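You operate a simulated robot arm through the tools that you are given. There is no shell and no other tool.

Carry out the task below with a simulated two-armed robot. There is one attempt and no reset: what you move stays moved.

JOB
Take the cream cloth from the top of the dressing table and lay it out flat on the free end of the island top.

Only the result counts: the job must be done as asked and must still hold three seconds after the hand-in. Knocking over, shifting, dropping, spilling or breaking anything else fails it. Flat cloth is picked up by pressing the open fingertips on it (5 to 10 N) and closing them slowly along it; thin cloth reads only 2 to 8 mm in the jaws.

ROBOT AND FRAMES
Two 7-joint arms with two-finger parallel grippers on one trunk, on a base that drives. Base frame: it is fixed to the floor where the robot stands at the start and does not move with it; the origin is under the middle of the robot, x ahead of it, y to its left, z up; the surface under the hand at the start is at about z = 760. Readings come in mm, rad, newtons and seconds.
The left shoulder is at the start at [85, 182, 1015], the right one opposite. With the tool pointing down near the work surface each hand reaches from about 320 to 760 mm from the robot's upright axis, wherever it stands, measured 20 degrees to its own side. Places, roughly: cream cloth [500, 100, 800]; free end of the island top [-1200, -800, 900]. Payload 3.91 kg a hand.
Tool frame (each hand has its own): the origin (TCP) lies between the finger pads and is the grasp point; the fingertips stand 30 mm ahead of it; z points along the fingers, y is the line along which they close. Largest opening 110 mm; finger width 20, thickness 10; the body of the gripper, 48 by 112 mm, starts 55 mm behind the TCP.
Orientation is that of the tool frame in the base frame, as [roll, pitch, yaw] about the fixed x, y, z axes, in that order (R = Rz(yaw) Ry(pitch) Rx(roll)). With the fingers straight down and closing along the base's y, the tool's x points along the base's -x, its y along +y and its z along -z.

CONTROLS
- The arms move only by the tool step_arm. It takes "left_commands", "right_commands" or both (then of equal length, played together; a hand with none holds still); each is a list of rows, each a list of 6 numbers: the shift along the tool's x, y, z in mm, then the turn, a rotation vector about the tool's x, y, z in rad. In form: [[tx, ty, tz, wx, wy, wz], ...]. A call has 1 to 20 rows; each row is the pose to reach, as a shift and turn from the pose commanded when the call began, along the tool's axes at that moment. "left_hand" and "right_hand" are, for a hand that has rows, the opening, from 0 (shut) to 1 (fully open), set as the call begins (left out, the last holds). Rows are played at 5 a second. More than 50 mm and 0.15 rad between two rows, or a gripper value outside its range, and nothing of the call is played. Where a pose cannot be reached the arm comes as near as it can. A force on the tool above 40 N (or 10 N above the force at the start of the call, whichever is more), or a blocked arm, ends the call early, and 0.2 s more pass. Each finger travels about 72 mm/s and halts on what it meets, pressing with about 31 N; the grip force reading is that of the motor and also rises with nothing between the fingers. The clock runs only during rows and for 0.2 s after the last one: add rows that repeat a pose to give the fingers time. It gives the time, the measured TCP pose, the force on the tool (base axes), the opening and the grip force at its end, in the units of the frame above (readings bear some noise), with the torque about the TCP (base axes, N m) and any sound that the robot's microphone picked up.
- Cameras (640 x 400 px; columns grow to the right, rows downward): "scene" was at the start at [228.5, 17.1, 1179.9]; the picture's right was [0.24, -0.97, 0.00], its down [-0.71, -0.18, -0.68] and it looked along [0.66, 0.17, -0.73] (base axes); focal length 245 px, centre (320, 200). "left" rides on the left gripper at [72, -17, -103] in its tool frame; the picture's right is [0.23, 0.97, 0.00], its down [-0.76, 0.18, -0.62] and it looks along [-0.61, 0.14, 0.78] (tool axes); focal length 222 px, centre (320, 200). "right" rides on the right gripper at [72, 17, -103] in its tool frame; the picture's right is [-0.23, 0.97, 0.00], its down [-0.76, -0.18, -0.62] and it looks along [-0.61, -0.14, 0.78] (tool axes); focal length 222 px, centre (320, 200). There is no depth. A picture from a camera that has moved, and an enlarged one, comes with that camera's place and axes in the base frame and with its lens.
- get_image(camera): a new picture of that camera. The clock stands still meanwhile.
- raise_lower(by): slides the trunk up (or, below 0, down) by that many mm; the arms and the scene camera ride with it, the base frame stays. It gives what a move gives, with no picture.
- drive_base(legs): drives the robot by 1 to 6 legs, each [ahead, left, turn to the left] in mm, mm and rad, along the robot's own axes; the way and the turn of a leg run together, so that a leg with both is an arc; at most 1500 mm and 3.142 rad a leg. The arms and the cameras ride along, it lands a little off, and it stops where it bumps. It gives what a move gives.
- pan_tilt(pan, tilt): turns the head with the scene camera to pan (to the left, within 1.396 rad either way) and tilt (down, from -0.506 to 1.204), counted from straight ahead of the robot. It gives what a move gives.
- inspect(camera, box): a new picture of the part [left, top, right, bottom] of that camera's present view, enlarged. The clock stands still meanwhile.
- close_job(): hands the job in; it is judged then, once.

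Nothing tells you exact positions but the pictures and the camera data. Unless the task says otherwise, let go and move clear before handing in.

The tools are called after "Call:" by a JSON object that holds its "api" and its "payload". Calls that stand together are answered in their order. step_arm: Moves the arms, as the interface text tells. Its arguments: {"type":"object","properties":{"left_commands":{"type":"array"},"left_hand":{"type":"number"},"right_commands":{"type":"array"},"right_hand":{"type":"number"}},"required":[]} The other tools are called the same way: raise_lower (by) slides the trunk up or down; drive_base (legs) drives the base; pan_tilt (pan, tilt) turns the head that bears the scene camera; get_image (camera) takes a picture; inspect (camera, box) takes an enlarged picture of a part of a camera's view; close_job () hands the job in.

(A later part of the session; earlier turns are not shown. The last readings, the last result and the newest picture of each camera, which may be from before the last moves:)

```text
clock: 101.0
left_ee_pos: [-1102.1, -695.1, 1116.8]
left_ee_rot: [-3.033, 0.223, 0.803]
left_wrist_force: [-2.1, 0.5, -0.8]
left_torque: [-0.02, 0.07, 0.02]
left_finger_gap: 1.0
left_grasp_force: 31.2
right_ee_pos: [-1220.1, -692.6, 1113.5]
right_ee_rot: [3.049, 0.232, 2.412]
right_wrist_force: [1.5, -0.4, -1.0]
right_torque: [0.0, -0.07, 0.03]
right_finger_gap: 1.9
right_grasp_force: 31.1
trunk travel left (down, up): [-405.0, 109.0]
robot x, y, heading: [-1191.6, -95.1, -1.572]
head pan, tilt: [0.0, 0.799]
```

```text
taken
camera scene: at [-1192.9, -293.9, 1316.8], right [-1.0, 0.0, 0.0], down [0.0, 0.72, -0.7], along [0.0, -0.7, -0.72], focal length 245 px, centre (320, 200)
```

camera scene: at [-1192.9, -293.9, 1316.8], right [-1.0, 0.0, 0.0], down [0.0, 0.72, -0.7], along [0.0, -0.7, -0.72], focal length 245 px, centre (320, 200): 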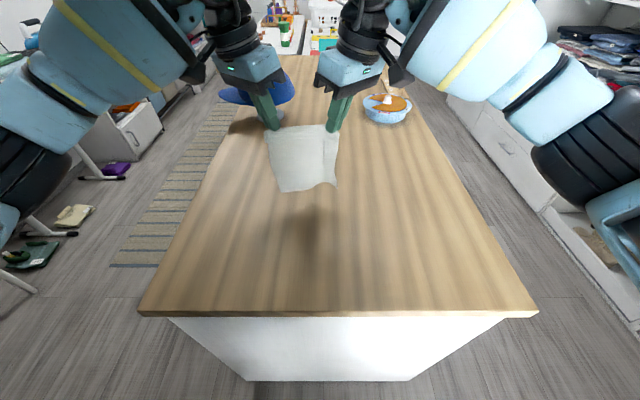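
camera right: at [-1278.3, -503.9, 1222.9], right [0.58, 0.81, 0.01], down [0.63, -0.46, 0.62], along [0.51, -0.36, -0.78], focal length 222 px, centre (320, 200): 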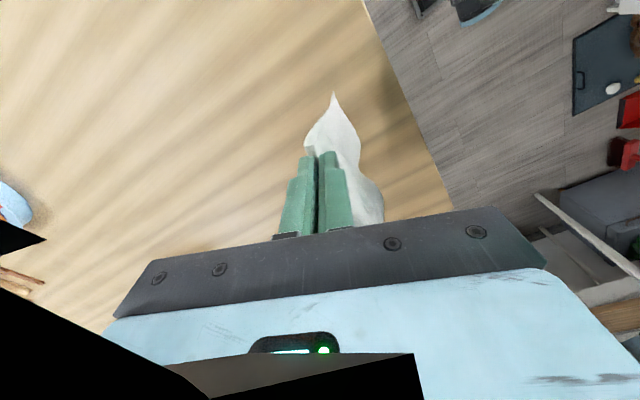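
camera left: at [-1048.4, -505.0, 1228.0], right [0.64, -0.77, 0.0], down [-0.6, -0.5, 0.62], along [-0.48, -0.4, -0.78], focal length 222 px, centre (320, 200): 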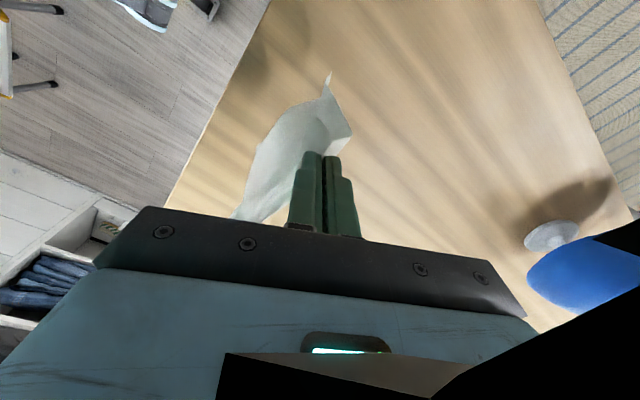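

Both hands reached y −694 with no trouble. I'll go a further 40 mm in and 40 mm down so the finished cloth sits well inside the end edge.

Call:
{"api": "step_arm", "payload": {"left_commands": [[-6.5, 10.8, 14, 0, 0, 0], [-13, 21.7, 28, 0, 0, 0], [-19.4, 32.5, 42.1, 0, 0, 0], [-19.4, 32.5, 42.1, 0, 0, 0]], "right_commands": [[-5.6, -11.2, 14, 0, 0, 0], [-11.3, -22.5, 28, 0, 0, 0], [-16.9, -33.7, 42.1, 0, 0, 0], [-16.9, -33.7, 42.1, 0, 0, 0]]}}

Call:
{"api": "inspect", "payload": {"camera": "scene", "box": [200, 50, 440, 200]}}

Call:
{"api": "get_image", "payload": {"camera": "left"}}

```text
clock: 102.0
left_ee_pos: [-1103.3, -702.3, 1110.7]
left_ee_rot: [-3.032, 0.223, 0.806]
left_wrist_force: [-1.4, 0.2, -0.1]
left_torque: [0.0, 0.07, -0.01]
left_finger_gap: 1.0
left_grasp_force: 30.6
left hand out of reach, approached as far as the arm can: row 1, 2, 3, 4
right_ee_pos: [-1220.7, -692.6, 1112.7]
right_ee_rot: [3.05, 0.23, 2.412]
right_wrist_force: [1.4, -0.7, 0.0]
right_torque: [0.03, -0.02, 0.06]
right_finger_gap: 1.7
right_grasp_force: 31.1
right hand out of reach, approached as far as the arm can: row 1, 2, 3, 4
trunk travel left (down, up): [-405.0, 109.0]
robot x, y, heading: [-1192.4, -101.8, -1.572]
head pan, tilt: [0.0, 0.799]
```

```text
2.67 times, centred on (320, 125) of scene
camera zoom: at [-1192.9, -294.5, 1316.7], right [-1.0, 0.0, 0.0], down [0.0, 0.72, -0.7], along [0.0, -0.7, -0.72], focal length 654 px, centre (320, 400)
```

zoom: 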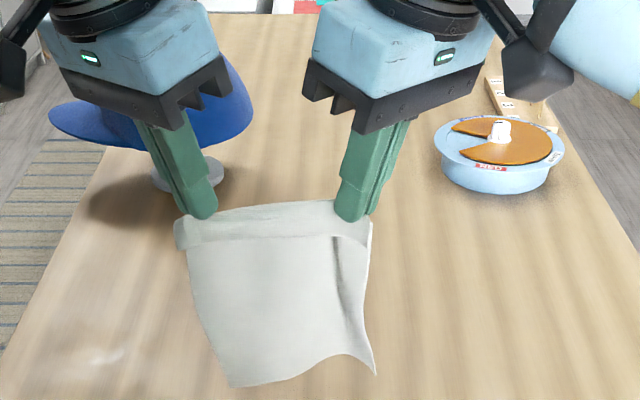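

```text
taken
camera left: at [-1040.1, -628.5, 1196.3], right [0.83, -0.53, -0.15], down [-0.25, -0.61, 0.75], along [-0.49, -0.59, -0.64], focal length 222 px, centre (320, 200)
```

left: 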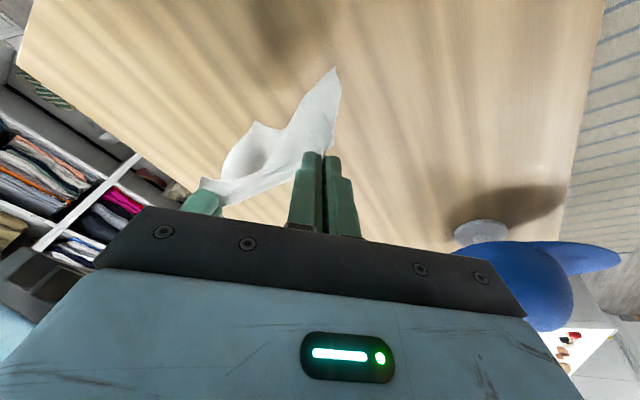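

The arms are at full stretch here, but this depth is almost enough. I'll add 20 mm with the base, then lower with the trunk, which moves the hands straight down.

Call:
{"api": "drive_base", "payload": {"legs": [[20, 0, 0]]}}

Call:
{"api": "raise_lower", "payload": {"by": -40}}

Call:
{"api": "get_image", "payload": {"camera": "scene"}}

Call:
{"api": "get_image", "payload": {"camera": "right"}}

```text
clock: 102.8
left_ee_pos: [-1102.2, -721.3, 1111.0]
left_ee_rot: [-3.031, 0.223, 0.806]
left_wrist_force: [-1.2, -0.5, -0.6]
left_torque: [-0.02, 0.07, 0.01]
left_finger_gap: 1.1
left_grasp_force: 30.9
right_ee_pos: [-1221.5, -712.2, 1114.2]
right_ee_rot: [3.051, 0.233, 2.413]
right_wrist_force: [1.5, -0.2, 0.0]
right_torque: [0.01, -0.03, 0.06]
right_finger_gap: 1.8
right_grasp_force: 31.5
trunk travel left (down, up): [-405.0, 109.0]
robot x, y, heading: [-1191.2, -119.5, -1.569]
head pan, tilt: [0.0, 0.799]
```

```text
clock: 103.6
left_ee_pos: [-1103.8, -721.3, 1070.9]
left_ee_rot: [-3.03, 0.225, 0.804]
left_wrist_force: [-1.0, 0.3, 0.3]
left_torque: [0.02, 0.04, 0.02]
left_finger_gap: 1.2
left_grasp_force: 30.7
right_ee_pos: [-1221.1, -711.6, 1074.5]
right_ee_rot: [3.051, 0.236, 2.413]
right_wrist_force: [0.8, 0.1, -0.3]
right_torque: [0.01, -0.03, 0.04]
right_finger_gap: 1.8
right_grasp_force: 30.8
trunk travel left (down, up): [-365.0, 149.0]
robot x, y, heading: [-1191.3, -120.9, -1.573]
head pan, tilt: [0.0, 0.799]
```

```text
taken
camera scene: at [-1192.9, -328.9, 1272.4], right [-1.0, 0.0, 0.0], down [0.0, 0.72, -0.7], along [0.0, -0.7, -0.72], focal length 245 px, centre (320, 200)
```

scene: 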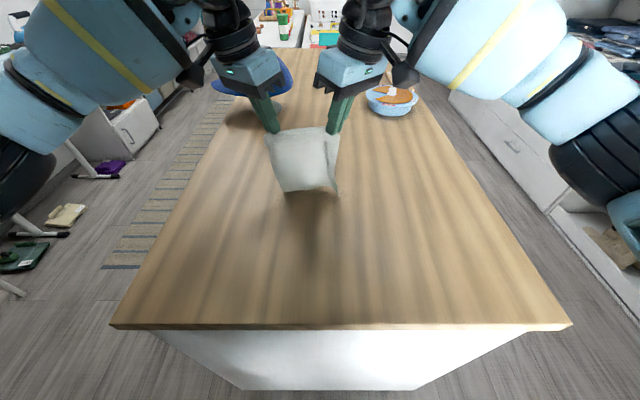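

```text
taken
camera right: at [-1286.7, -643.3, 1161.2], right [0.8, 0.59, 0.14], down [0.29, -0.58, 0.76], along [0.53, -0.57, -0.63], focal length 222 px, centre (320, 200)
```

right: 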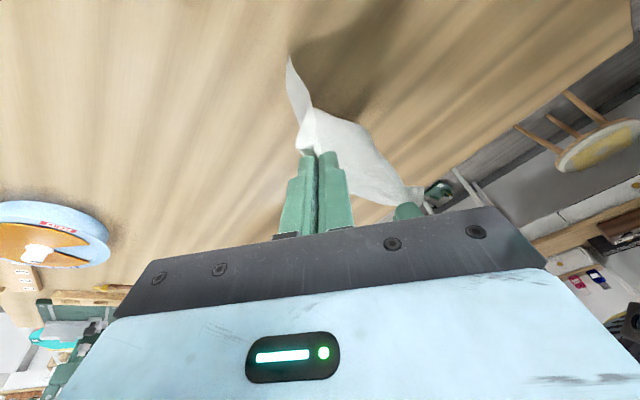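

Call:
{"api": "inspect", "payload": {"camera": "scene", "box": [230, 90, 390, 210]}}

Call:
{"api": "raise_lower", "payload": {"by": -15}}

Call:
{"api": "inspect", "payload": {"camera": "scene", "box": [230, 90, 390, 210]}}

```text
3.33 times, centred on (310, 150) of scene
camera zoom: at [-1192.9, -328.9, 1272.4], right [-1.0, 0.0, 0.0], down [0.0, 0.72, -0.7], along [0.0, -0.7, -0.72], focal length 818 px, centre (353, 367)
```

zoom: 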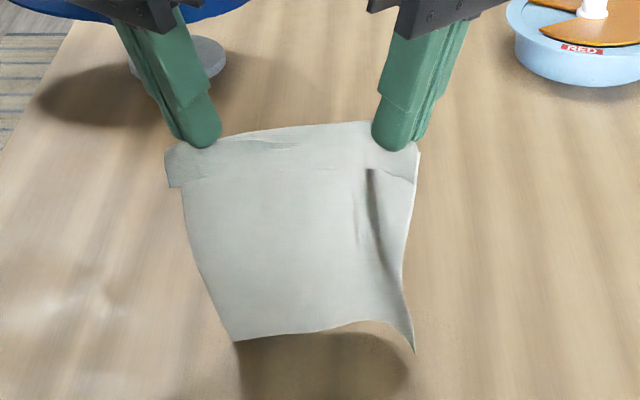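

```text
clock: 104.2
left_ee_pos: [-1102.7, -721.5, 1054.7]
left_ee_rot: [-3.03, 0.222, 0.806]
left_wrist_force: [-2.0, 0.0, 0.6]
left_torque: [0.01, 0.06, 0.01]
left_finger_gap: 1.3
left_grasp_force: 30.9
right_ee_pos: [-1220.7, -711.5, 1059.5]
right_ee_rot: [3.049, 0.234, 2.412]
right_wrist_force: [1.3, -0.1, 0.6]
right_torque: [0.0, -0.03, 0.04]
right_finger_gap: 1.6
right_grasp_force: 31.1
trunk travel left (down, up): [-350.0, 164.0]
robot x, y, heading: [-1193.3, -114.0, -1.566]
head pan, tilt: [0.0, 0.799]
```

```text
3.33 times, centred on (310, 150) of scene
camera zoom: at [-1192.8, -333.9, 1256.7], right [-1.0, 0.0, 0.0], down [0.0, 0.72, -0.7], along [0.0, -0.7, -0.72], focal length 818 px, centre (353, 367)
```

zoom: 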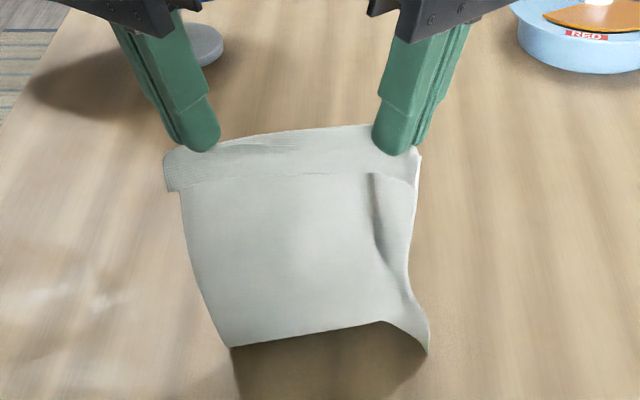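

The cloth's lower edge is now just at the top, near y −715, with the short lip hanging on my side of the fingers. I'll lay it by drawing both hands back toward me while lowering them at the same rate, starting with the first half.

Call:
{"api": "step_arm", "payload": {"left_commands": [[1.1, 0.5, 4.8, 0, 0, 0], [6.2, -2.2, 11.2, 0, 0, 0], [12.8, -6.3, 18.4, 0, 0, 0], [20.5, -11, 26.5, 0, 0, 0], [28.8, -16.4, 34.4, 0, 0, 0], [37.0, -21.7, 42.5, 0, 0, 0], [45.4, -27.2, 50.5, 0, 0, 0], [54.4, -33.2, 58.4, 0, 0, 0], [63.5, -39.3, 66.2, 0, 0, 0], [72.3, -45.5, 73.2, 0, 0, 0], [72.3, -45.5, 73.2, 0, 0, 0]], "right_commands": [[1.1, -0.4, 4.8, 0, 0, 0], [6.0, 2.7, 11.2, 0, 0, 0], [12.3, 7.3, 18.4, 0, 0, 0], [19.6, 12.5, 26.4, 0, 0, 0], [27.5, 18.6, 34.4, 0, 0, 0], [35.4, 24.6, 42.4, 0, 0, 0], [43.3, 30.6, 50.4, 0, 0, 0], [51.8, 37.4, 58.3, 0, 0, 0], [60.4, 44.1, 66.2, 0, 0, 0], [68.6, 51, 73.1, 0, 0, 0], [68.6, 51, 73.1, 0, 0, 0]]}}

Call:
{"api": "get_image", "payload": {"camera": "scene"}}

Call:
{"api": "inspect", "payload": {"camera": "scene", "box": [230, 100, 390, 220]}}

```text
clock: 106.6
left_ee_pos: [-1103.3, -644.9, 972.7]
left_ee_rot: [-3.032, 0.222, 0.805]
left_wrist_force: [-1.2, -0.8, -0.1]
left_torque: [0.0, 0.06, -0.02]
left_finger_gap: 1.0
left_grasp_force: 31.1
right_ee_pos: [-1221.9, -635.6, 978.4]
right_ee_rot: [3.049, 0.231, 2.41]
right_wrist_force: [2.6, 0.6, -0.4]
right_torque: [0.03, -0.04, 0.03]
right_finger_gap: 2.0
right_grasp_force: 30.5
trunk travel left (down, up): [-350.0, 164.0]
robot x, y, heading: [-1194.4, -119.9, -1.574]
head pan, tilt: [0.0, 0.799]
```

```text
taken
camera scene: at [-1192.9, -334.3, 1256.6], right [-1.0, 0.0, 0.0], down [0.0, 0.72, -0.7], along [0.0, -0.7, -0.72], focal length 245 px, centre (320, 200)
```

scene: 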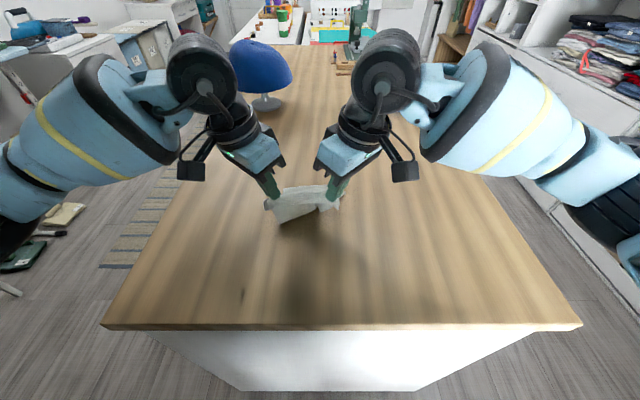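

```text
3.33 times, centred on (310, 160) of scene
camera zoom: at [-1192.9, -334.3, 1256.6], right [-1.0, 0.0, 0.0], down [0.0, 0.72, -0.7], along [0.0, -0.7, -0.72], focal length 818 px, centre (353, 333)
```

zoom: 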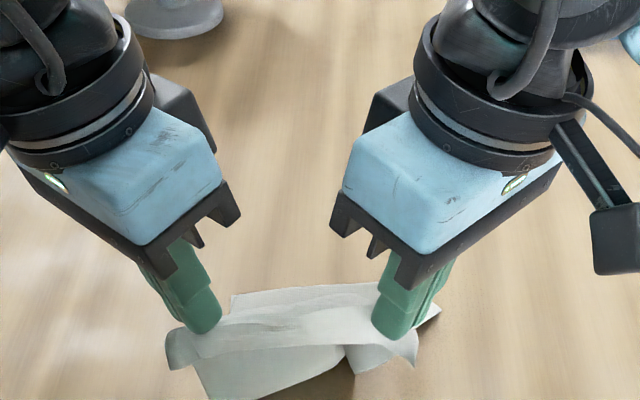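

The far edge is resting on the top at about y −750 and the cloth is laying out toward me with some slack. I'll pull back a little more to take up the slack, then continue down.

Call:
{"api": "step_arm", "payload": {"left_commands": [[5.6, -5.6, -0.7, 0, 0, 0], [11.7, -11.1, 0.6, 0, 0, 0], [18.9, -17, 3.8, 0, 0, 0], [24.9, -20.4, 11, 0, 0, 0], [30.6, -22.8, 20.3, 0, 0, 0], [36.8, -25.1, 31.6, 0, 0, 0], [42.9, -27.3, 42.8, 0, 0, 0], [48.4, -28.8, 54.1, 0, 0, 0], [48.4, -28.8, 54.1, 0, 0, 0]], "right_commands": [[5.2, 6.0, -0.7, 0, 0, 0], [10.9, 11.9, 0.6, 0, 0, 0], [17.6, 18.4, 3.7, 0, 0, 0], [23.3, 22.2, 11, 0, 0, 0], [28.8, 25.1, 20.3, 0, 0, 0], [34.8, 27.8, 31.5, 0, 0, 0], [40.8, 30.5, 42.7, 0, 0, 0], [46.1, 32.5, 54, 0, 0, 0], [46.1, 32.5, 54, 0, 0, 0]]}}

Call:
{"api": "inspect", "payload": {"camera": "scene", "box": [230, 130, 390, 250]}}

Call:
{"api": "get_image", "payload": {"camera": "left"}}

Call:
{"api": "get_image", "payload": {"camera": "right"}}

```text
clock: 108.6
left_ee_pos: [-1101.8, -594.6, 912.5]
left_ee_rot: [-3.031, 0.226, 0.806]
left_wrist_force: [-1.3, -1.1, 3.5]
left_torque: [0.01, 0.06, 0.03]
left_finger_gap: 1.2
left_grasp_force: 31.1
right_ee_pos: [-1219.5, -585.4, 916.8]
right_ee_rot: [3.049, 0.232, 2.414]
right_wrist_force: [1.3, 0.6, 0.2]
right_torque: [-0.03, -0.01, 0.04]
right_finger_gap: 1.7
right_grasp_force: 31.0
trunk travel left (down, up): [-350.0, 164.0]
robot x, y, heading: [-1193.2, -116.7, -1.574]
head pan, tilt: [0.0, 0.799]
```

```text
3.33 times, centred on (310, 190) of scene
camera zoom: at [-1192.9, -334.1, 1256.7], right [-1.0, 0.0, 0.0], down [0.0, 0.72, -0.7], along [0.0, -0.7, -0.72], focal length 818 px, centre (353, 233)
```

zoom: 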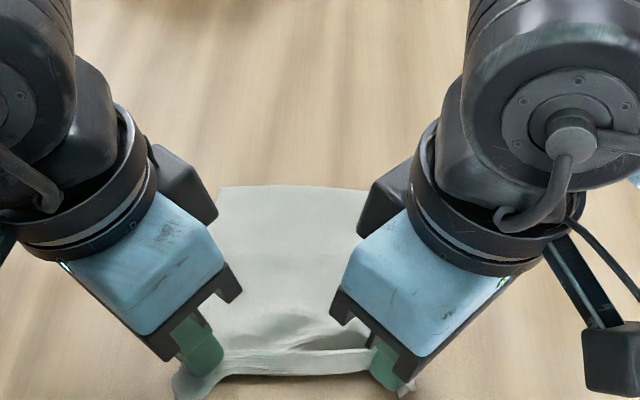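

```text
taken
camera left: at [-1039.6, -521.4, 999.8], right [0.83, -0.53, -0.15], down [-0.25, -0.61, 0.75], along [-0.49, -0.59, -0.64], focal length 222 px, centre (320, 200)
```

left: 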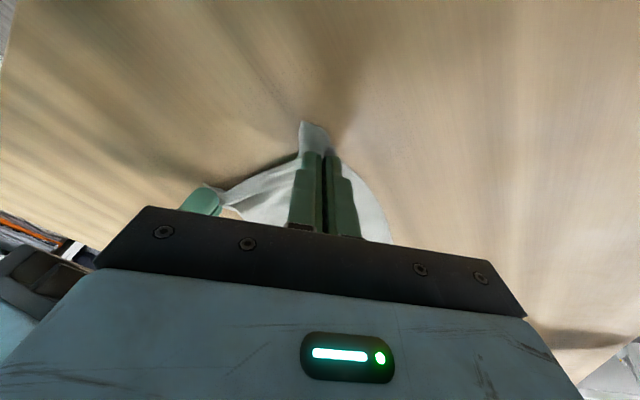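

```text
taken
camera right: at [-1286.3, -516.7, 1002.6], right [0.8, 0.59, 0.14], down [0.29, -0.58, 0.76], along [0.53, -0.57, -0.63], focal length 222 px, centre (320, 200)
```

right: 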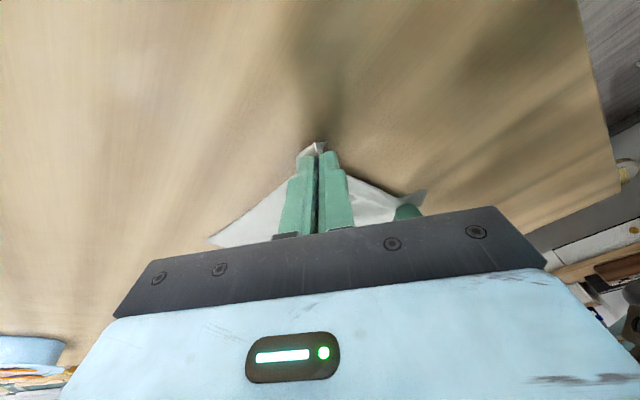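

The cloth lies flat beyond the hands, and the left fingertips just touch at about 3.5 N. I'll bring the right hand down to touch as well.

Call:
{"api": "step_arm", "payload": {"right_commands": [[0.45, -0.2, 2, 0, 0, 0], [0.9, -0.35, 3.9, 0, 0, 0], [0.9, -0.35, 3.9, 0, 0, 0]]}}

```text
clock: 109.4
left_ee_pos: [-1102.6, -595.3, 914.8]
left_ee_rot: [-3.03, 0.222, 0.804]
left_wrist_force: [-0.6, -1.4, 3.7]
left_torque: [0.0, 0.07, 0.0]
left_finger_gap: 1.1
left_grasp_force: 30.4
right_ee_pos: [-1220.8, -586.4, 912.7]
right_ee_rot: [3.048, 0.231, 2.411]
right_wrist_force: [1.1, 0.2, 3.1]
right_torque: [0.0, 0.0, 0.08]
right_finger_gap: 1.5
right_grasp_force: 30.6
trunk travel left (down, up): [-350.0, 164.0]
robot x, y, heading: [-1194.4, -120.0, -1.565]
head pan, tilt: [0.0, 0.799]
```

Both hands touch lightly. I'll draw back 8 mm to straighten the sheet, then open slowly to spread the pinched folds back out.

Call:
{"api": "step_arm", "payload": {"left_commands": [[2.8, -2.8, -0.3, 0, 0, 0], [5.6, -5.6, -0.6, 0, 0, 0], [5.6, -5.6, -0.6, 0, 0, 0]], "right_commands": [[2.6, 3.0, -0.3, 0, 0, 0], [5.2, 6.0, -0.6, 0, 0, 0], [5.2, 6.0, -0.6, 0, 0, 0]]}}

Call:
{"api": "inspect", "payload": {"camera": "scene", "box": [230, 130, 390, 250]}}

```text
clock: 110.2
left_ee_pos: [-1102.7, -586.1, 912.8]
left_ee_rot: [-3.033, 0.223, 0.805]
left_wrist_force: [-1.0, -1.7, 4.2]
left_torque: [-0.06, 0.06, -0.01]
left_finger_gap: 1.2
left_grasp_force: 31.0
right_ee_pos: [-1220.4, -577.9, 913.2]
right_ee_rot: [3.05, 0.233, 2.411]
right_wrist_force: [0.7, -1.8, 4.8]
right_torque: [-0.05, -0.01, 0.01]
right_finger_gap: 1.8
right_grasp_force: 30.3
trunk travel left (down, up): [-350.0, 164.0]
robot x, y, heading: [-1193.2, -118.9, -1.567]
head pan, tilt: [0.0, 0.799]
```

```text
3.33 times, centred on (310, 190) of scene
camera zoom: at [-1192.8, -333.9, 1256.7], right [-1.0, 0.0, 0.0], down [0.0, 0.72, -0.7], along [0.0, -0.7, -0.72], focal length 818 px, centre (353, 233)
```

zoom: 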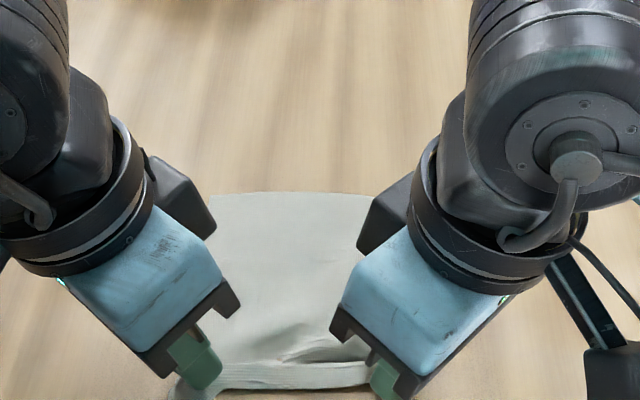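

Good, it lies straight with only a small pleat by the right hand. Now I'll open in small steps.

Call:
{"api": "step_arm", "payload": {"left_commands": [[0, 0, 0, 0, 0, 0], [0, 0, 0, 0, 0, 0]], "right_commands": [[0, 0, 0, 0, 0, 0], [0, 0, 0, 0, 0, 0]], "left_hand": 0.06, "right_hand": 0.06}}

Call:
{"api": "step_arm", "payload": {"left_commands": [[0, 0, 0, 0, 0, 0], [0, 0, 0, 0, 0, 0]], "right_commands": [[0, 0, 0, 0, 0, 0], [0, 0, 0, 0, 0, 0]], "left_hand": 0.12, "right_hand": 0.12}}

Call:
{"api": "step_arm", "payload": {"left_commands": [[0, 0, 0, 0, 0, 0], [0, 0, 0, 0, 0, 0]], "right_commands": [[0, 0, 0, 0, 0, 0], [0, 0, 0, 0, 0, 0]], "left_hand": 0.18, "right_hand": 0.18}}

Call:
{"api": "get_image", "payload": {"camera": "left"}}

Call:
{"api": "get_image", "payload": {"camera": "right"}}

Call:
{"api": "inspect", "payload": {"camera": "scene", "box": [230, 150, 390, 270]}}

```text
clock: 110.8
left_ee_pos: [-1102.4, -585.8, 913.0]
left_ee_rot: [-3.032, 0.224, 0.806]
left_wrist_force: [-1.4, 0.6, 2.2]
left_torque: [0.03, -0.01, -0.03]
left_finger_gap: 6.4
left_grasp_force: 0.0
right_ee_pos: [-1219.7, -577.5, 912.0]
right_ee_rot: [3.049, 0.232, 2.411]
right_wrist_force: [0.4, 0.8, 7.9]
right_torque: [0.0, 0.01, -0.01]
right_finger_gap: 6.0
right_grasp_force: 0.1
trunk travel left (down, up): [-350.0, 164.0]
robot x, y, heading: [-1190.3, -121.1, -1.57]
head pan, tilt: [0.0, 0.799]
```

```text
clock: 111.4
left_ee_pos: [-1102.5, -586.0, 914.0]
left_ee_rot: [-3.031, 0.223, 0.805]
left_wrist_force: [0.1, 0.1, 3.1]
left_torque: [-0.02, 0.02, 0.01]
left_finger_gap: 12.8
left_grasp_force: 0.0
right_ee_pos: [-1220.1, -577.1, 912.5]
right_ee_rot: [3.049, 0.234, 2.413]
right_wrist_force: [0.9, 1.7, 10.0]
right_torque: [0.0, 0.03, 0.01]
right_finger_gap: 11.6
right_grasp_force: 0.1
trunk travel left (down, up): [-350.0, 164.0]
robot x, y, heading: [-1192.5, -120.7, -1.57]
head pan, tilt: [0.0, 0.799]
```

```text
clock: 112.0
left_ee_pos: [-1101.3, -585.4, 913.3]
left_ee_rot: [-3.033, 0.226, 0.806]
left_wrist_force: [-1.0, 0.6, 5.0]
left_torque: [-0.03, -0.02, 0.03]
left_finger_gap: 19.2
left_grasp_force: 0.0
right_ee_pos: [-1220.4, -577.7, 913.7]
right_ee_rot: [3.05, 0.234, 2.413]
right_wrist_force: [1.0, 1.1, 11.5]
right_torque: [-0.03, 0.03, 0.01]
right_finger_gap: 17.8
right_grasp_force: 0.0
trunk travel left (down, up): [-350.0, 164.0]
robot x, y, heading: [-1191.2, -118.9, -1.571]
head pan, tilt: [0.0, 0.799]
```

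```text
taken
camera left: at [-1039.5, -512.3, 1000.1], right [0.83, -0.53, -0.15], down [-0.25, -0.61, 0.75], along [-0.49, -0.59, -0.64], focal length 222 px, centre (320, 200)
```

left: 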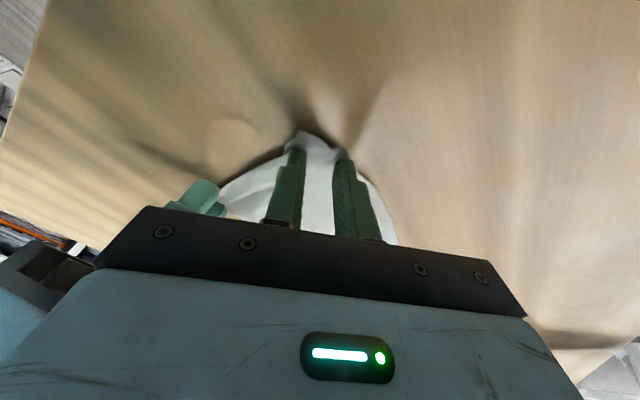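

```text
taken
camera right: at [-1286.2, -508.8, 999.9], right [0.8, 0.59, 0.14], down [0.29, -0.58, 0.76], along [0.53, -0.57, -0.63], focal length 222 px, centre (320, 200)
```

right: 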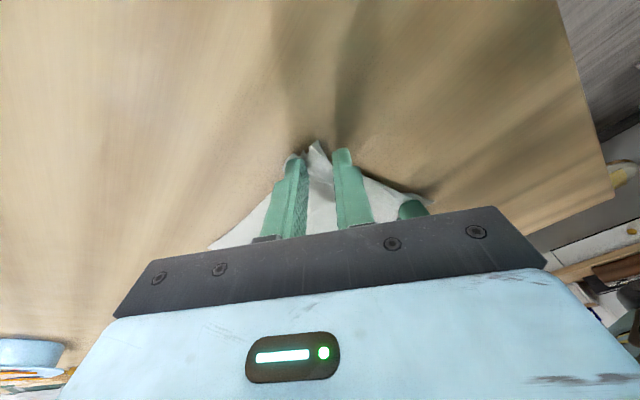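

```text
3.33 times, centred on (310, 210) of scene
camera zoom: at [-1192.7, -333.0, 1256.9], right [-1.0, 0.0, 0.0], down [0.0, 0.72, -0.7], along [0.0, -0.7, -0.72], focal length 818 px, centre (353, 167)
```

zoom: 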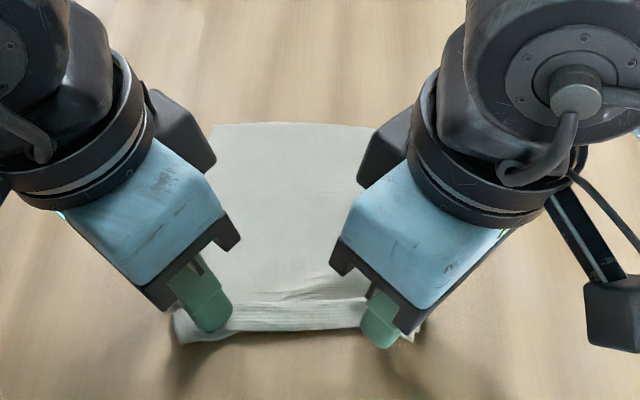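

Call:
{"api": "step_arm", "payload": {"left_commands": [[-1.1, -0.5, -4.9, 0, 0, 0], [-3.3, -1.6, -14.5, 0, 0, 0], [-8.8, -4.3, -38.8, 0, 0, 0], [-17.6, -8.6, -77.6, 0, 0, 0], [-22, -10.8, -97, 0, 0, 0], [-22, -10.8, -97, 0, 0, 0]], "right_commands": [[-1.1, 0.4, -4.9, 0, 0, 0], [-3.4, 1.3, -14.5, 0, 0, 0], [-9.1, 3.5, -38.8, 0, 0, 0], [-18.2, 7, -77.6, 0, 0, 0], [-22.7, 8.8, -97, 0, 0, 0], [-22.7, 8.8, -97, 0, 0, 0]]}}

Call:
{"api": "inspect", "payload": {"camera": "scene", "box": [200, 110, 440, 270]}}

Call:
{"api": "get_image", "payload": {"camera": "left"}}

Call:
{"api": "get_image", "payload": {"camera": "right"}}

```text
clock: 113.4
left_ee_pos: [-1102.1, -586.5, 1013.9]
left_ee_rot: [-3.032, 0.225, 0.804]
left_wrist_force: [-0.1, -0.5, -0.7]
left_torque: [0.01, 0.02, 0.01]
left_finger_gap: 19.7
left_grasp_force: 0.1
right_ee_pos: [-1222.4, -576.9, 1012.1]
right_ee_rot: [3.049, 0.23, 2.409]
right_wrist_force: [0.3, -0.5, 0.3]
right_torque: [-0.03, 0.02, 0.01]
right_finger_gap: 19.8
right_grasp_force: 0.2
trunk travel left (down, up): [-350.0, 164.0]
robot x, y, heading: [-1189.5, -118.1, -1.564]
head pan, tilt: [0.0, 0.799]
```

```text
2.50 times, centred on (320, 190) of scene
camera zoom: at [-1192.8, -334.2, 1256.6], right [-1.0, 0.0, 0.0], down [0.0, 0.72, -0.7], along [0.0, -0.7, -0.72], focal length 613 px, centre (320, 225)
```

zoom: 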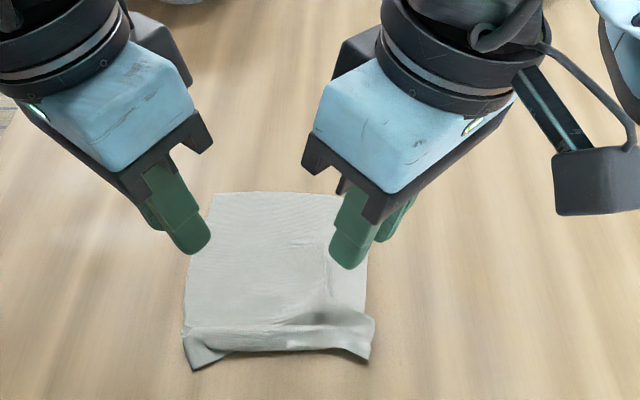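

```text
taken
camera left: at [-1039.1, -513.0, 1100.1], right [0.83, -0.53, -0.15], down [-0.25, -0.61, 0.75], along [-0.49, -0.59, -0.64], focal length 222 px, centre (320, 200)
```

left: 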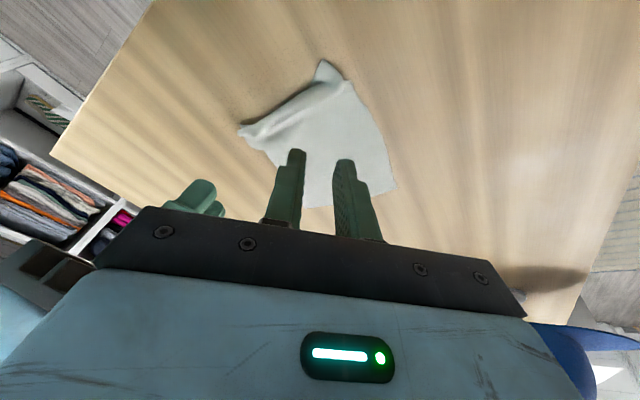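

```text
taken
camera right: at [-1288.1, -509.3, 1099.2], right [0.8, 0.59, 0.14], down [0.29, -0.58, 0.76], along [0.53, -0.57, -0.63], focal length 222 px, centre (320, 200)
```

right: 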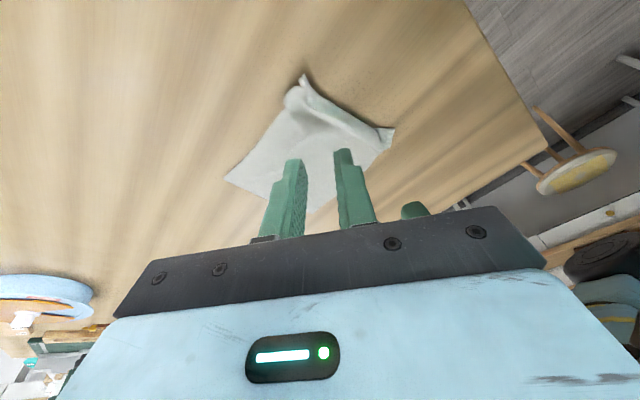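

The cloth is down and free, well on the top, with just a curled strip along the near edge. I'll move the hands up and apart for a clear look.

Call:
{"api": "step_arm", "payload": {"left_commands": [[12, 15, -25, 0, 0, 0], [25, 31, -50, 0, 0, 0], [37, 46, -75, 0, 0, 0], [49.9, 61.4, -100.7, 0, 0, 0], [49.9, 61.4, -100.7, 0, 0, 0]], "right_commands": [[13.5, -14.5, -25, 0, 0, 0], [27, -29, -50, 0, 0, 0], [41, -43.5, -75, 0, 0, 0], [54.3, -57.9, -100.5, 0, 0, 0], [54.3, -57.9, -100.5, 0, 0, 0]]}}

Call:
{"api": "pan_tilt", "payload": {"pan": 0.0, "tilt": 0.95}}

Call:
{"api": "get_image", "payload": {"camera": "scene"}}

Call:
{"api": "inspect", "payload": {"camera": "scene", "box": [240, 110, 400, 210]}}

```text
clock: 114.6
left_ee_pos: [-1002.6, -587.1, 1095.1]
left_ee_rot: [-3.03, 0.223, 0.804]
left_wrist_force: [0.0, 0.8, 0.8]
left_torque: [0.01, -0.02, -0.01]
left_finger_gap: 19.7
left_grasp_force: 0.1
right_ee_pos: [-1319.6, -577.3, 1094.4]
right_ee_rot: [3.048, 0.231, 2.413]
right_wrist_force: [0.9, 0.3, -0.2]
right_torque: [-0.03, -0.03, 0.0]
right_finger_gap: 19.7
right_grasp_force: 0.1
trunk travel left (down, up): [-350.0, 164.0]
robot x, y, heading: [-1197.9, -119.6, -1.568]
head pan, tilt: [0.0, 0.799]
```

```text
clock: 115.3
left_ee_pos: [-1003.6, -586.1, 1094.1]
left_ee_rot: [-3.033, 0.223, 0.804]
left_wrist_force: [-0.3, -0.9, 0.4]
left_torque: [-0.01, 0.01, 0.03]
left_finger_gap: 19.7
left_grasp_force: 0.1
right_ee_pos: [-1319.5, -577.0, 1094.2]
right_ee_rot: [3.048, 0.23, 2.413]
right_wrist_force: [0.2, -0.7, -0.8]
right_torque: [0.02, 0.03, -0.03]
right_finger_gap: 19.7
right_grasp_force: 0.0
trunk travel left (down, up): [-350.0, 164.0]
robot x, y, heading: [-1192.6, -117.4, -1.572]
head pan, tilt: [0.0, 0.949]
```

```text
taken
camera scene: at [-1192.8, -326.2, 1245.1], right [-1.0, 0.0, 0.0], down [0.0, 0.81, -0.58], along [0.0, -0.58, -0.81], focal length 245 px, centre (320, 200)
```

scene: 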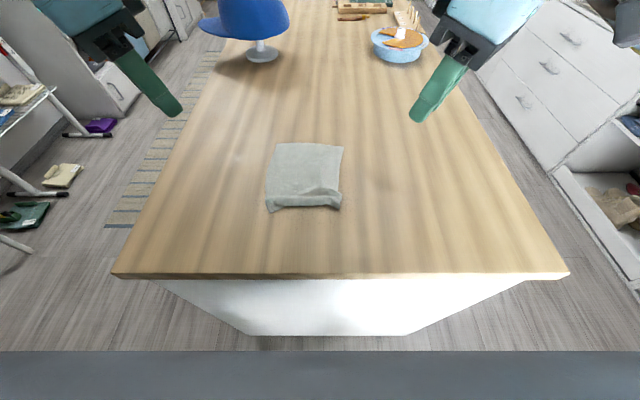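

```text
4.00 times, centred on (320, 160) of scene
camera zoom: at [-1192.8, -326.2, 1245.1], right [-1.0, 0.0, 0.0], down [0.0, 0.81, -0.58], along [0.0, -0.58, -0.81], focal length 981 px, centre (320, 360)
```

zoom: 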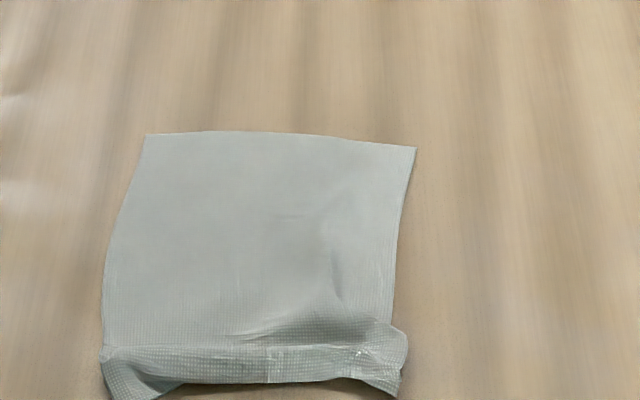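

Only a low ridge is left along the near edge; about 30 mm of length is bunched there. I'll close the fingers, press lightly on both near corners and draw them toward me to flatten it, hovering first.

Call:
{"api": "step_arm", "payload": {"left_commands": [[-6, -14.4, 35.8, 0, 0, 0], [-12, -28.8, 71.7, 0, 0, 0], [-18, -43.3, 107.5, 0, 0, 0], [-23.7, -57.7, 143.4, 0, 0, 0], [-29.6, -72.1, 179.2, 0, 0, 0], [-29.6, -72.1, 179.2, 0, 0, 0]], "right_commands": [[-7.7, 12.6, 35.8, 0, 0, 0], [-15.3, 25.1, 71.6, 0, 0, 0], [-23, 37.7, 107.4, 0, 0, 0], [-30.6, 50.2, 143.2, 0, 0, 0], [-38.3, 62.8, 179, 0, 0, 0], [-38.3, 62.8, 179, 0, 0, 0]], "left_hand": 0.0, "right_hand": 0.0}}

Call:
{"api": "inspect", "payload": {"camera": "scene", "box": [220, 100, 420, 225]}}

Call:
{"api": "get_image", "payload": {"camera": "left"}}

Call:
{"api": "get_image", "payload": {"camera": "right"}}

```text
clock: 116.7
left_ee_pos: [-1114.1, -571.8, 933.8]
left_ee_rot: [-3.032, 0.223, 0.805]
left_wrist_force: [0.0, 0.6, 0.4]
left_torque: [0.01, -0.03, -0.03]
left_finger_gap: 0.0
left_grasp_force: 31.0
right_ee_pos: [-1208.8, -568.2, 933.4]
right_ee_rot: [3.049, 0.232, 2.412]
right_wrist_force: [-0.4, 0.1, -0.9]
right_torque: [-0.01, 0.02, -0.03]
right_finger_gap: 0.0
right_grasp_force: 30.8
trunk travel left (down, up): [-350.0, 164.0]
robot x, y, heading: [-1189.1, -118.0, -1.574]
head pan, tilt: [0.0, 0.949]
```

```text
3.20 times, centred on (320, 162) of scene
camera zoom: at [-1192.8, -326.0, 1245.1], right [-1.0, 0.0, 0.0], down [0.0, 0.81, -0.58], along [0.0, -0.58, -0.81], focal length 785 px, centre (320, 320)
```

zoom: 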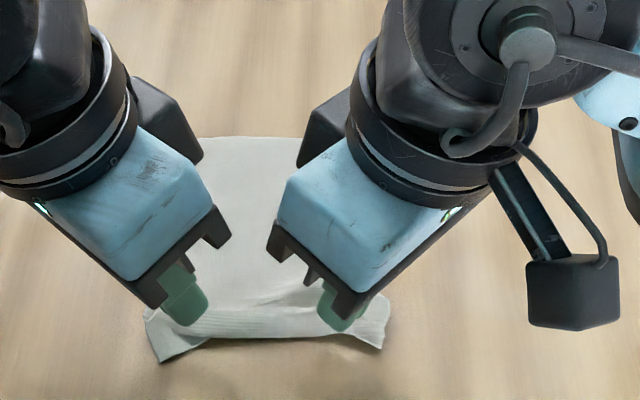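

```text
taken
camera left: at [-1051.9, -498.5, 1019.9], right [0.83, -0.53, -0.15], down [-0.25, -0.61, 0.75], along [-0.49, -0.59, -0.64], focal length 222 px, centre (320, 200)
```

left: 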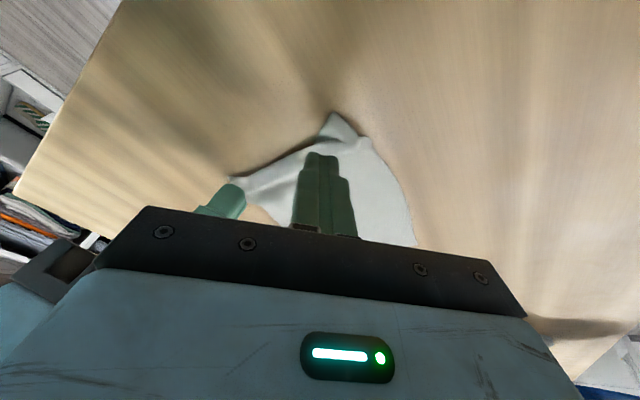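

```text
taken
camera right: at [-1274.4, -500.7, 1020.1], right [0.8, 0.59, 0.14], down [0.29, -0.58, 0.76], along [0.53, -0.57, -0.63], focal length 222 px, centre (320, 200)
```

right: 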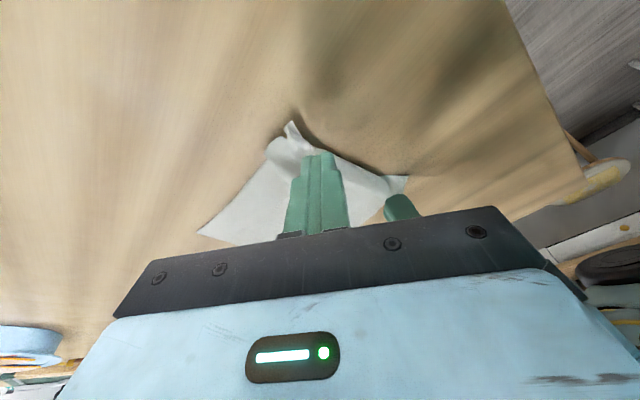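

Call:
{"api": "step_arm", "payload": {"left_commands": [[2.9, -7.0, 0.1, 0, 0, 0], [5, -5.9, 9.8, 0, 0, 0], [6.9, -5, 17.5, 0, 0, 0], [6.9, -5, 17.5, 0, 0, 0]], "right_commands": [[-2.9, -4.8, 0.2, 0, 0, 0], [-0.6, -5.7, 9.9, 0, 0, 0], [1.2, -6.4, 17.7, 0, 0, 0], [1.2, -6.4, 17.7, 0, 0, 0]]}}

```text
clock: 117.7
left_ee_pos: [-1116.1, -564.1, 914.6]
left_ee_rot: [-3.031, 0.224, 0.802]
left_wrist_force: [0.2, 0.7, 0.0]
left_torque: [0.02, -0.01, -0.01]
left_finger_gap: 0.2
left_grasp_force: 31.4
right_ee_pos: [-1209.7, -574.3, 914.9]
right_ee_rot: [3.05, 0.231, 2.412]
right_wrist_force: [0.2, -0.5, 0.1]
right_torque: [0.03, 0.0, 0.02]
right_finger_gap: 0.0
right_grasp_force: 30.8
trunk travel left (down, up): [-350.0, 164.0]
robot x, y, heading: [-1192.5, -120.2, -1.574]
head pan, tilt: [0.0, 0.949]
```

Call:
{"api": "step_arm", "payload": {"left_commands": [[0.33, 0.16, 1.5, 0, 0, 0], [0.66, 0.32, 2.9, 0, 0, 0], [0.66, 0.32, 2.9, 0, 0, 0]], "right_commands": [[0.34, -0.13, 1.5, 0, 0, 0], [0.68, -0.26, 2.9, 0, 0, 0], [0.68, -0.26, 2.9, 0, 0, 0]]}}

```text
clock: 118.5
left_ee_pos: [-1116.9, -562.8, 913.8]
left_ee_rot: [-3.033, 0.224, 0.804]
left_wrist_force: [1.0, -0.4, 1.3]
left_torque: [-0.01, 0.0, -0.01]
left_finger_gap: 0.0
left_grasp_force: 30.9
right_ee_pos: [-1212.1, -573.8, 913.7]
right_ee_rot: [3.052, 0.235, 2.413]
right_wrist_force: [1.2, -1.3, 7.5]
right_torque: [-0.04, 0.01, -0.02]
right_finger_gap: 0.1
right_grasp_force: 30.9
trunk travel left (down, up): [-350.0, 164.0]
robot x, y, heading: [-1195.7, -124.8, -1.566]
head pan, tilt: [0.0, 0.949]
```

Call:
{"api": "step_arm", "payload": {"left_commands": [[0.18, 0.09, 0.8, 0, 0, 0], [0.18, 0.09, 0.8, 0, 0, 0]]}}

```text
clock: 119.1
left_ee_pos: [-1116.3, -562.6, 912.9]
left_ee_rot: [-3.032, 0.226, 0.804]
left_wrist_force: [-0.7, -0.9, 5.4]
left_torque: [-0.04, -0.02, -0.01]
left_finger_gap: 0.1
left_grasp_force: 31.5
right_ee_pos: [-1211.7, -575.1, 914.2]
right_ee_rot: [3.053, 0.235, 2.413]
right_wrist_force: [1.5, -1.4, 10.2]
right_torque: [-0.1, 0.01, 0.01]
right_finger_gap: 0.0
right_grasp_force: 31.0
trunk travel left (down, up): [-350.0, 164.0]
robot x, y, heading: [-1196.5, -117.7, -1.57]
head pan, tilt: [0.0, 0.949]
```

Both corners are pressed at 5–10 N. I'll drag them gently toward me and slightly apart.

Call:
{"api": "step_arm", "payload": {"left_commands": [[2.5, -1.8, -0.4, 0, 0, 0], [4.9, -3.6, -0.7, 0, 0, 0], [7.4, -5.3, -1.1, 0, 0, 0], [9.8, -7.1, -1.4, 0, 0, 0], [9.8, -7.1, -1.4, 0, 0, 0]], "right_commands": [[2.3, 2, -0.4, 0, 0, 0], [4.7, 3.9, -0.7, 0, 0, 0], [7, 5.9, -1.1, 0, 0, 0], [9.3, 7.8, -1.4, 0, 0, 0], [9.3, 7.8, -1.4, 0, 0, 0]]}}

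Call:
{"api": "inspect", "payload": {"camera": "scene", "box": [220, 100, 420, 225]}}

Call:
{"api": "inspect", "payload": {"camera": "left", "box": [200, 80, 440, 230]}}

Call:
{"api": "inspect", "payload": {"camera": "right", "box": [200, 80, 440, 230]}}

```text
clock: 120.3
left_ee_pos: [-1114.9, -550.7, 912.3]
left_ee_rot: [-3.032, 0.223, 0.806]
left_wrist_force: [-0.7, -2.5, 14.5]
left_torque: [-0.13, -0.05, 0.0]
left_finger_gap: 0.0
left_grasp_force: 31.2
right_ee_pos: [-1213.6, -562.3, 913.2]
right_ee_rot: [3.05, 0.23, 2.413]
right_wrist_force: [1.4, -2.2, 13.3]
right_torque: [-0.14, 0.05, 0.01]
right_finger_gap: 0.0
right_grasp_force: 30.7
trunk travel left (down, up): [-350.0, 164.0]
robot x, y, heading: [-1191.8, -118.3, -1.57]
head pan, tilt: [0.0, 0.949]
```

```text
3.20 times, centred on (320, 162) of scene
camera zoom: at [-1192.9, -325.4, 1245.3], right [-1.0, 0.0, 0.0], down [0.0, 0.81, -0.58], along [0.0, -0.58, -0.81], focal length 785 px, centre (320, 320)
```

zoom: 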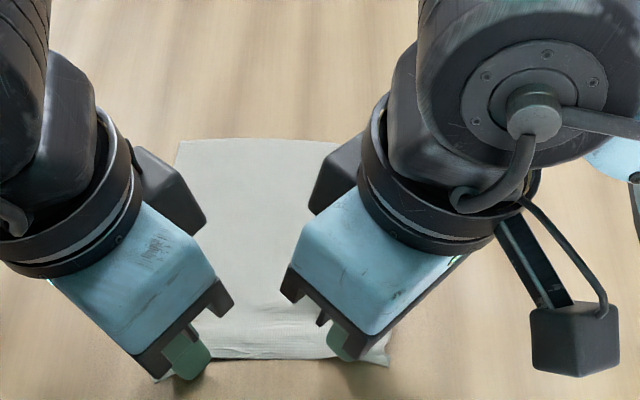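

```text
2.67 times, centred on (320, 155) of left
camera zoom: at [-1052.4, -478.0, 998.7], right [0.83, -0.53, -0.15], down [-0.25, -0.61, 0.75], along [-0.49, -0.59, -0.64], focal length 592 px, centre (320, 320)
```

zoom: 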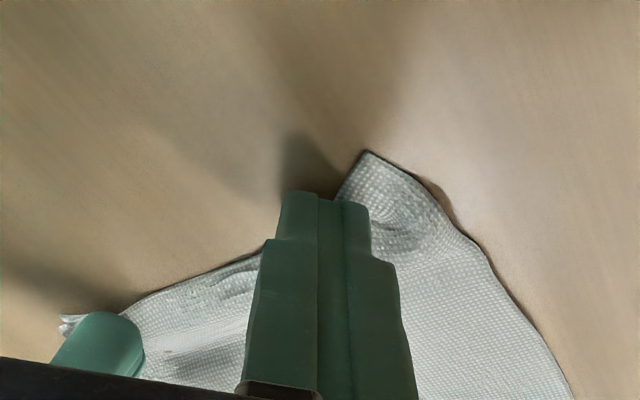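

```text
2.67 times, centred on (320, 155) of right
camera zoom: at [-1279.6, -494.5, 999.6], right [0.8, 0.59, 0.14], down [0.29, -0.58, 0.76], along [0.53, -0.57, -0.63], focal length 592 px, centre (320, 320)
```

zoom: 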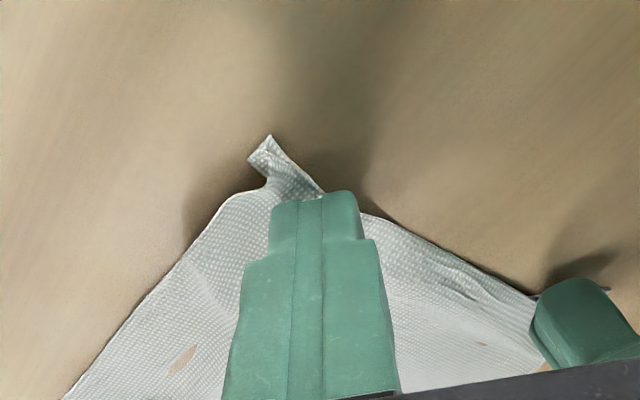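

Dragging works: the near edge is spreading out. I'll continue another 12 mm.

Call:
{"api": "step_arm", "payload": {"left_commands": [[2.3, -1.9, -0.5, 0, 0, 0], [4.7, -3.7, -1.0, 0, 0, 0], [7.0, -5.4, -1.3, 0, 0, 0], [9.2, -7.2, -1.6, 0, 0, 0], [9.2, -7.2, -1.6, 0, 0, 0]], "right_commands": [[2.2, 2.1, -0.5, 0, 0, 0], [4.5, 4.1, -0.9, 0, 0, 0], [6.7, 6.2, -1.2, 0, 0, 0], [8.8, 8.2, -1.6, 0, 0, 0], [8.8, 8.2, -1.6, 0, 0, 0]]}}

Call:
{"api": "inspect", "payload": {"camera": "scene", "box": [220, 100, 420, 225]}}

Call:
{"api": "inspect", "payload": {"camera": "left", "box": [200, 80, 440, 230]}}

Call:
{"api": "inspect", "payload": {"camera": "right", "box": [200, 80, 440, 230]}}

```text
clock: 121.5
left_ee_pos: [-1114.1, -540.7, 912.8]
left_ee_rot: [-3.032, 0.224, 0.805]
left_wrist_force: [-1.2, -2.9, 13.9]
left_torque: [-0.14, -0.04, -0.02]
left_finger_gap: 0.2
left_grasp_force: 31.4
right_ee_pos: [-1214.9, -550.8, 913.6]
right_ee_rot: [3.049, 0.231, 2.41]
right_wrist_force: [1.3, -1.9, 9.8]
right_torque: [-0.05, -0.01, -0.01]
right_finger_gap: 0.1
right_grasp_force: 31.2
trunk travel left (down, up): [-350.0, 164.0]
robot x, y, heading: [-1192.4, -114.1, -1.571]
head pan, tilt: [0.0, 0.949]
```

```text
3.20 times, centred on (320, 162) of scene
camera zoom: at [-1193.0, -325.5, 1245.2], right [-1.0, 0.0, 0.0], down [0.0, 0.81, -0.58], along [0.0, -0.58, -0.81], focal length 785 px, centre (320, 320)
```

zoom: 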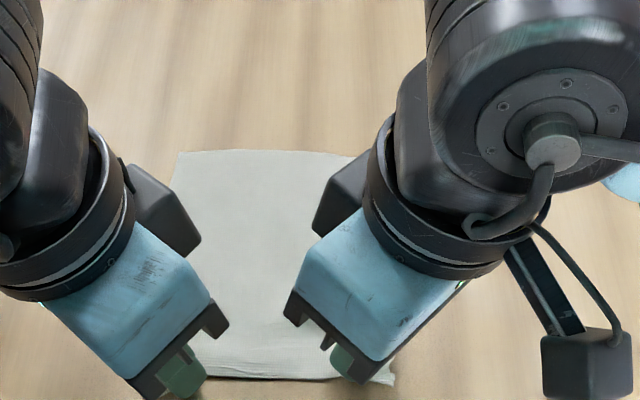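

```text
2.67 times, centred on (320, 155) of left
camera zoom: at [-1051.2, -466.9, 998.8], right [0.83, -0.53, -0.15], down [-0.25, -0.61, 0.75], along [-0.49, -0.59, -0.64], focal length 592 px, centre (320, 320)
```

zoom: 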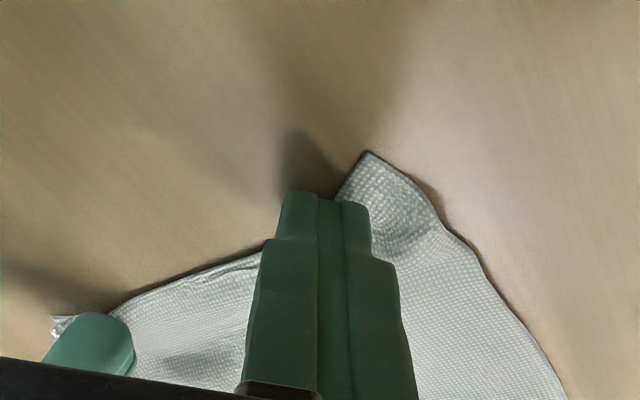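

```text
2.67 times, centred on (320, 155) of right
camera zoom: at [-1281.5, -482.3, 999.8], right [0.8, 0.59, 0.14], down [0.29, -0.58, 0.76], along [0.53, -0.57, -0.63], focal length 592 px, centre (320, 320)
```

zoom: 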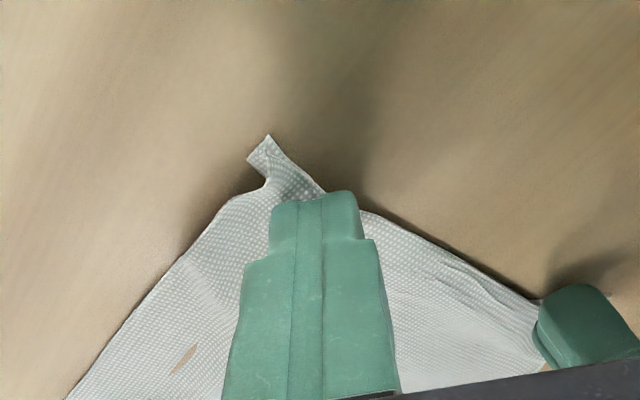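

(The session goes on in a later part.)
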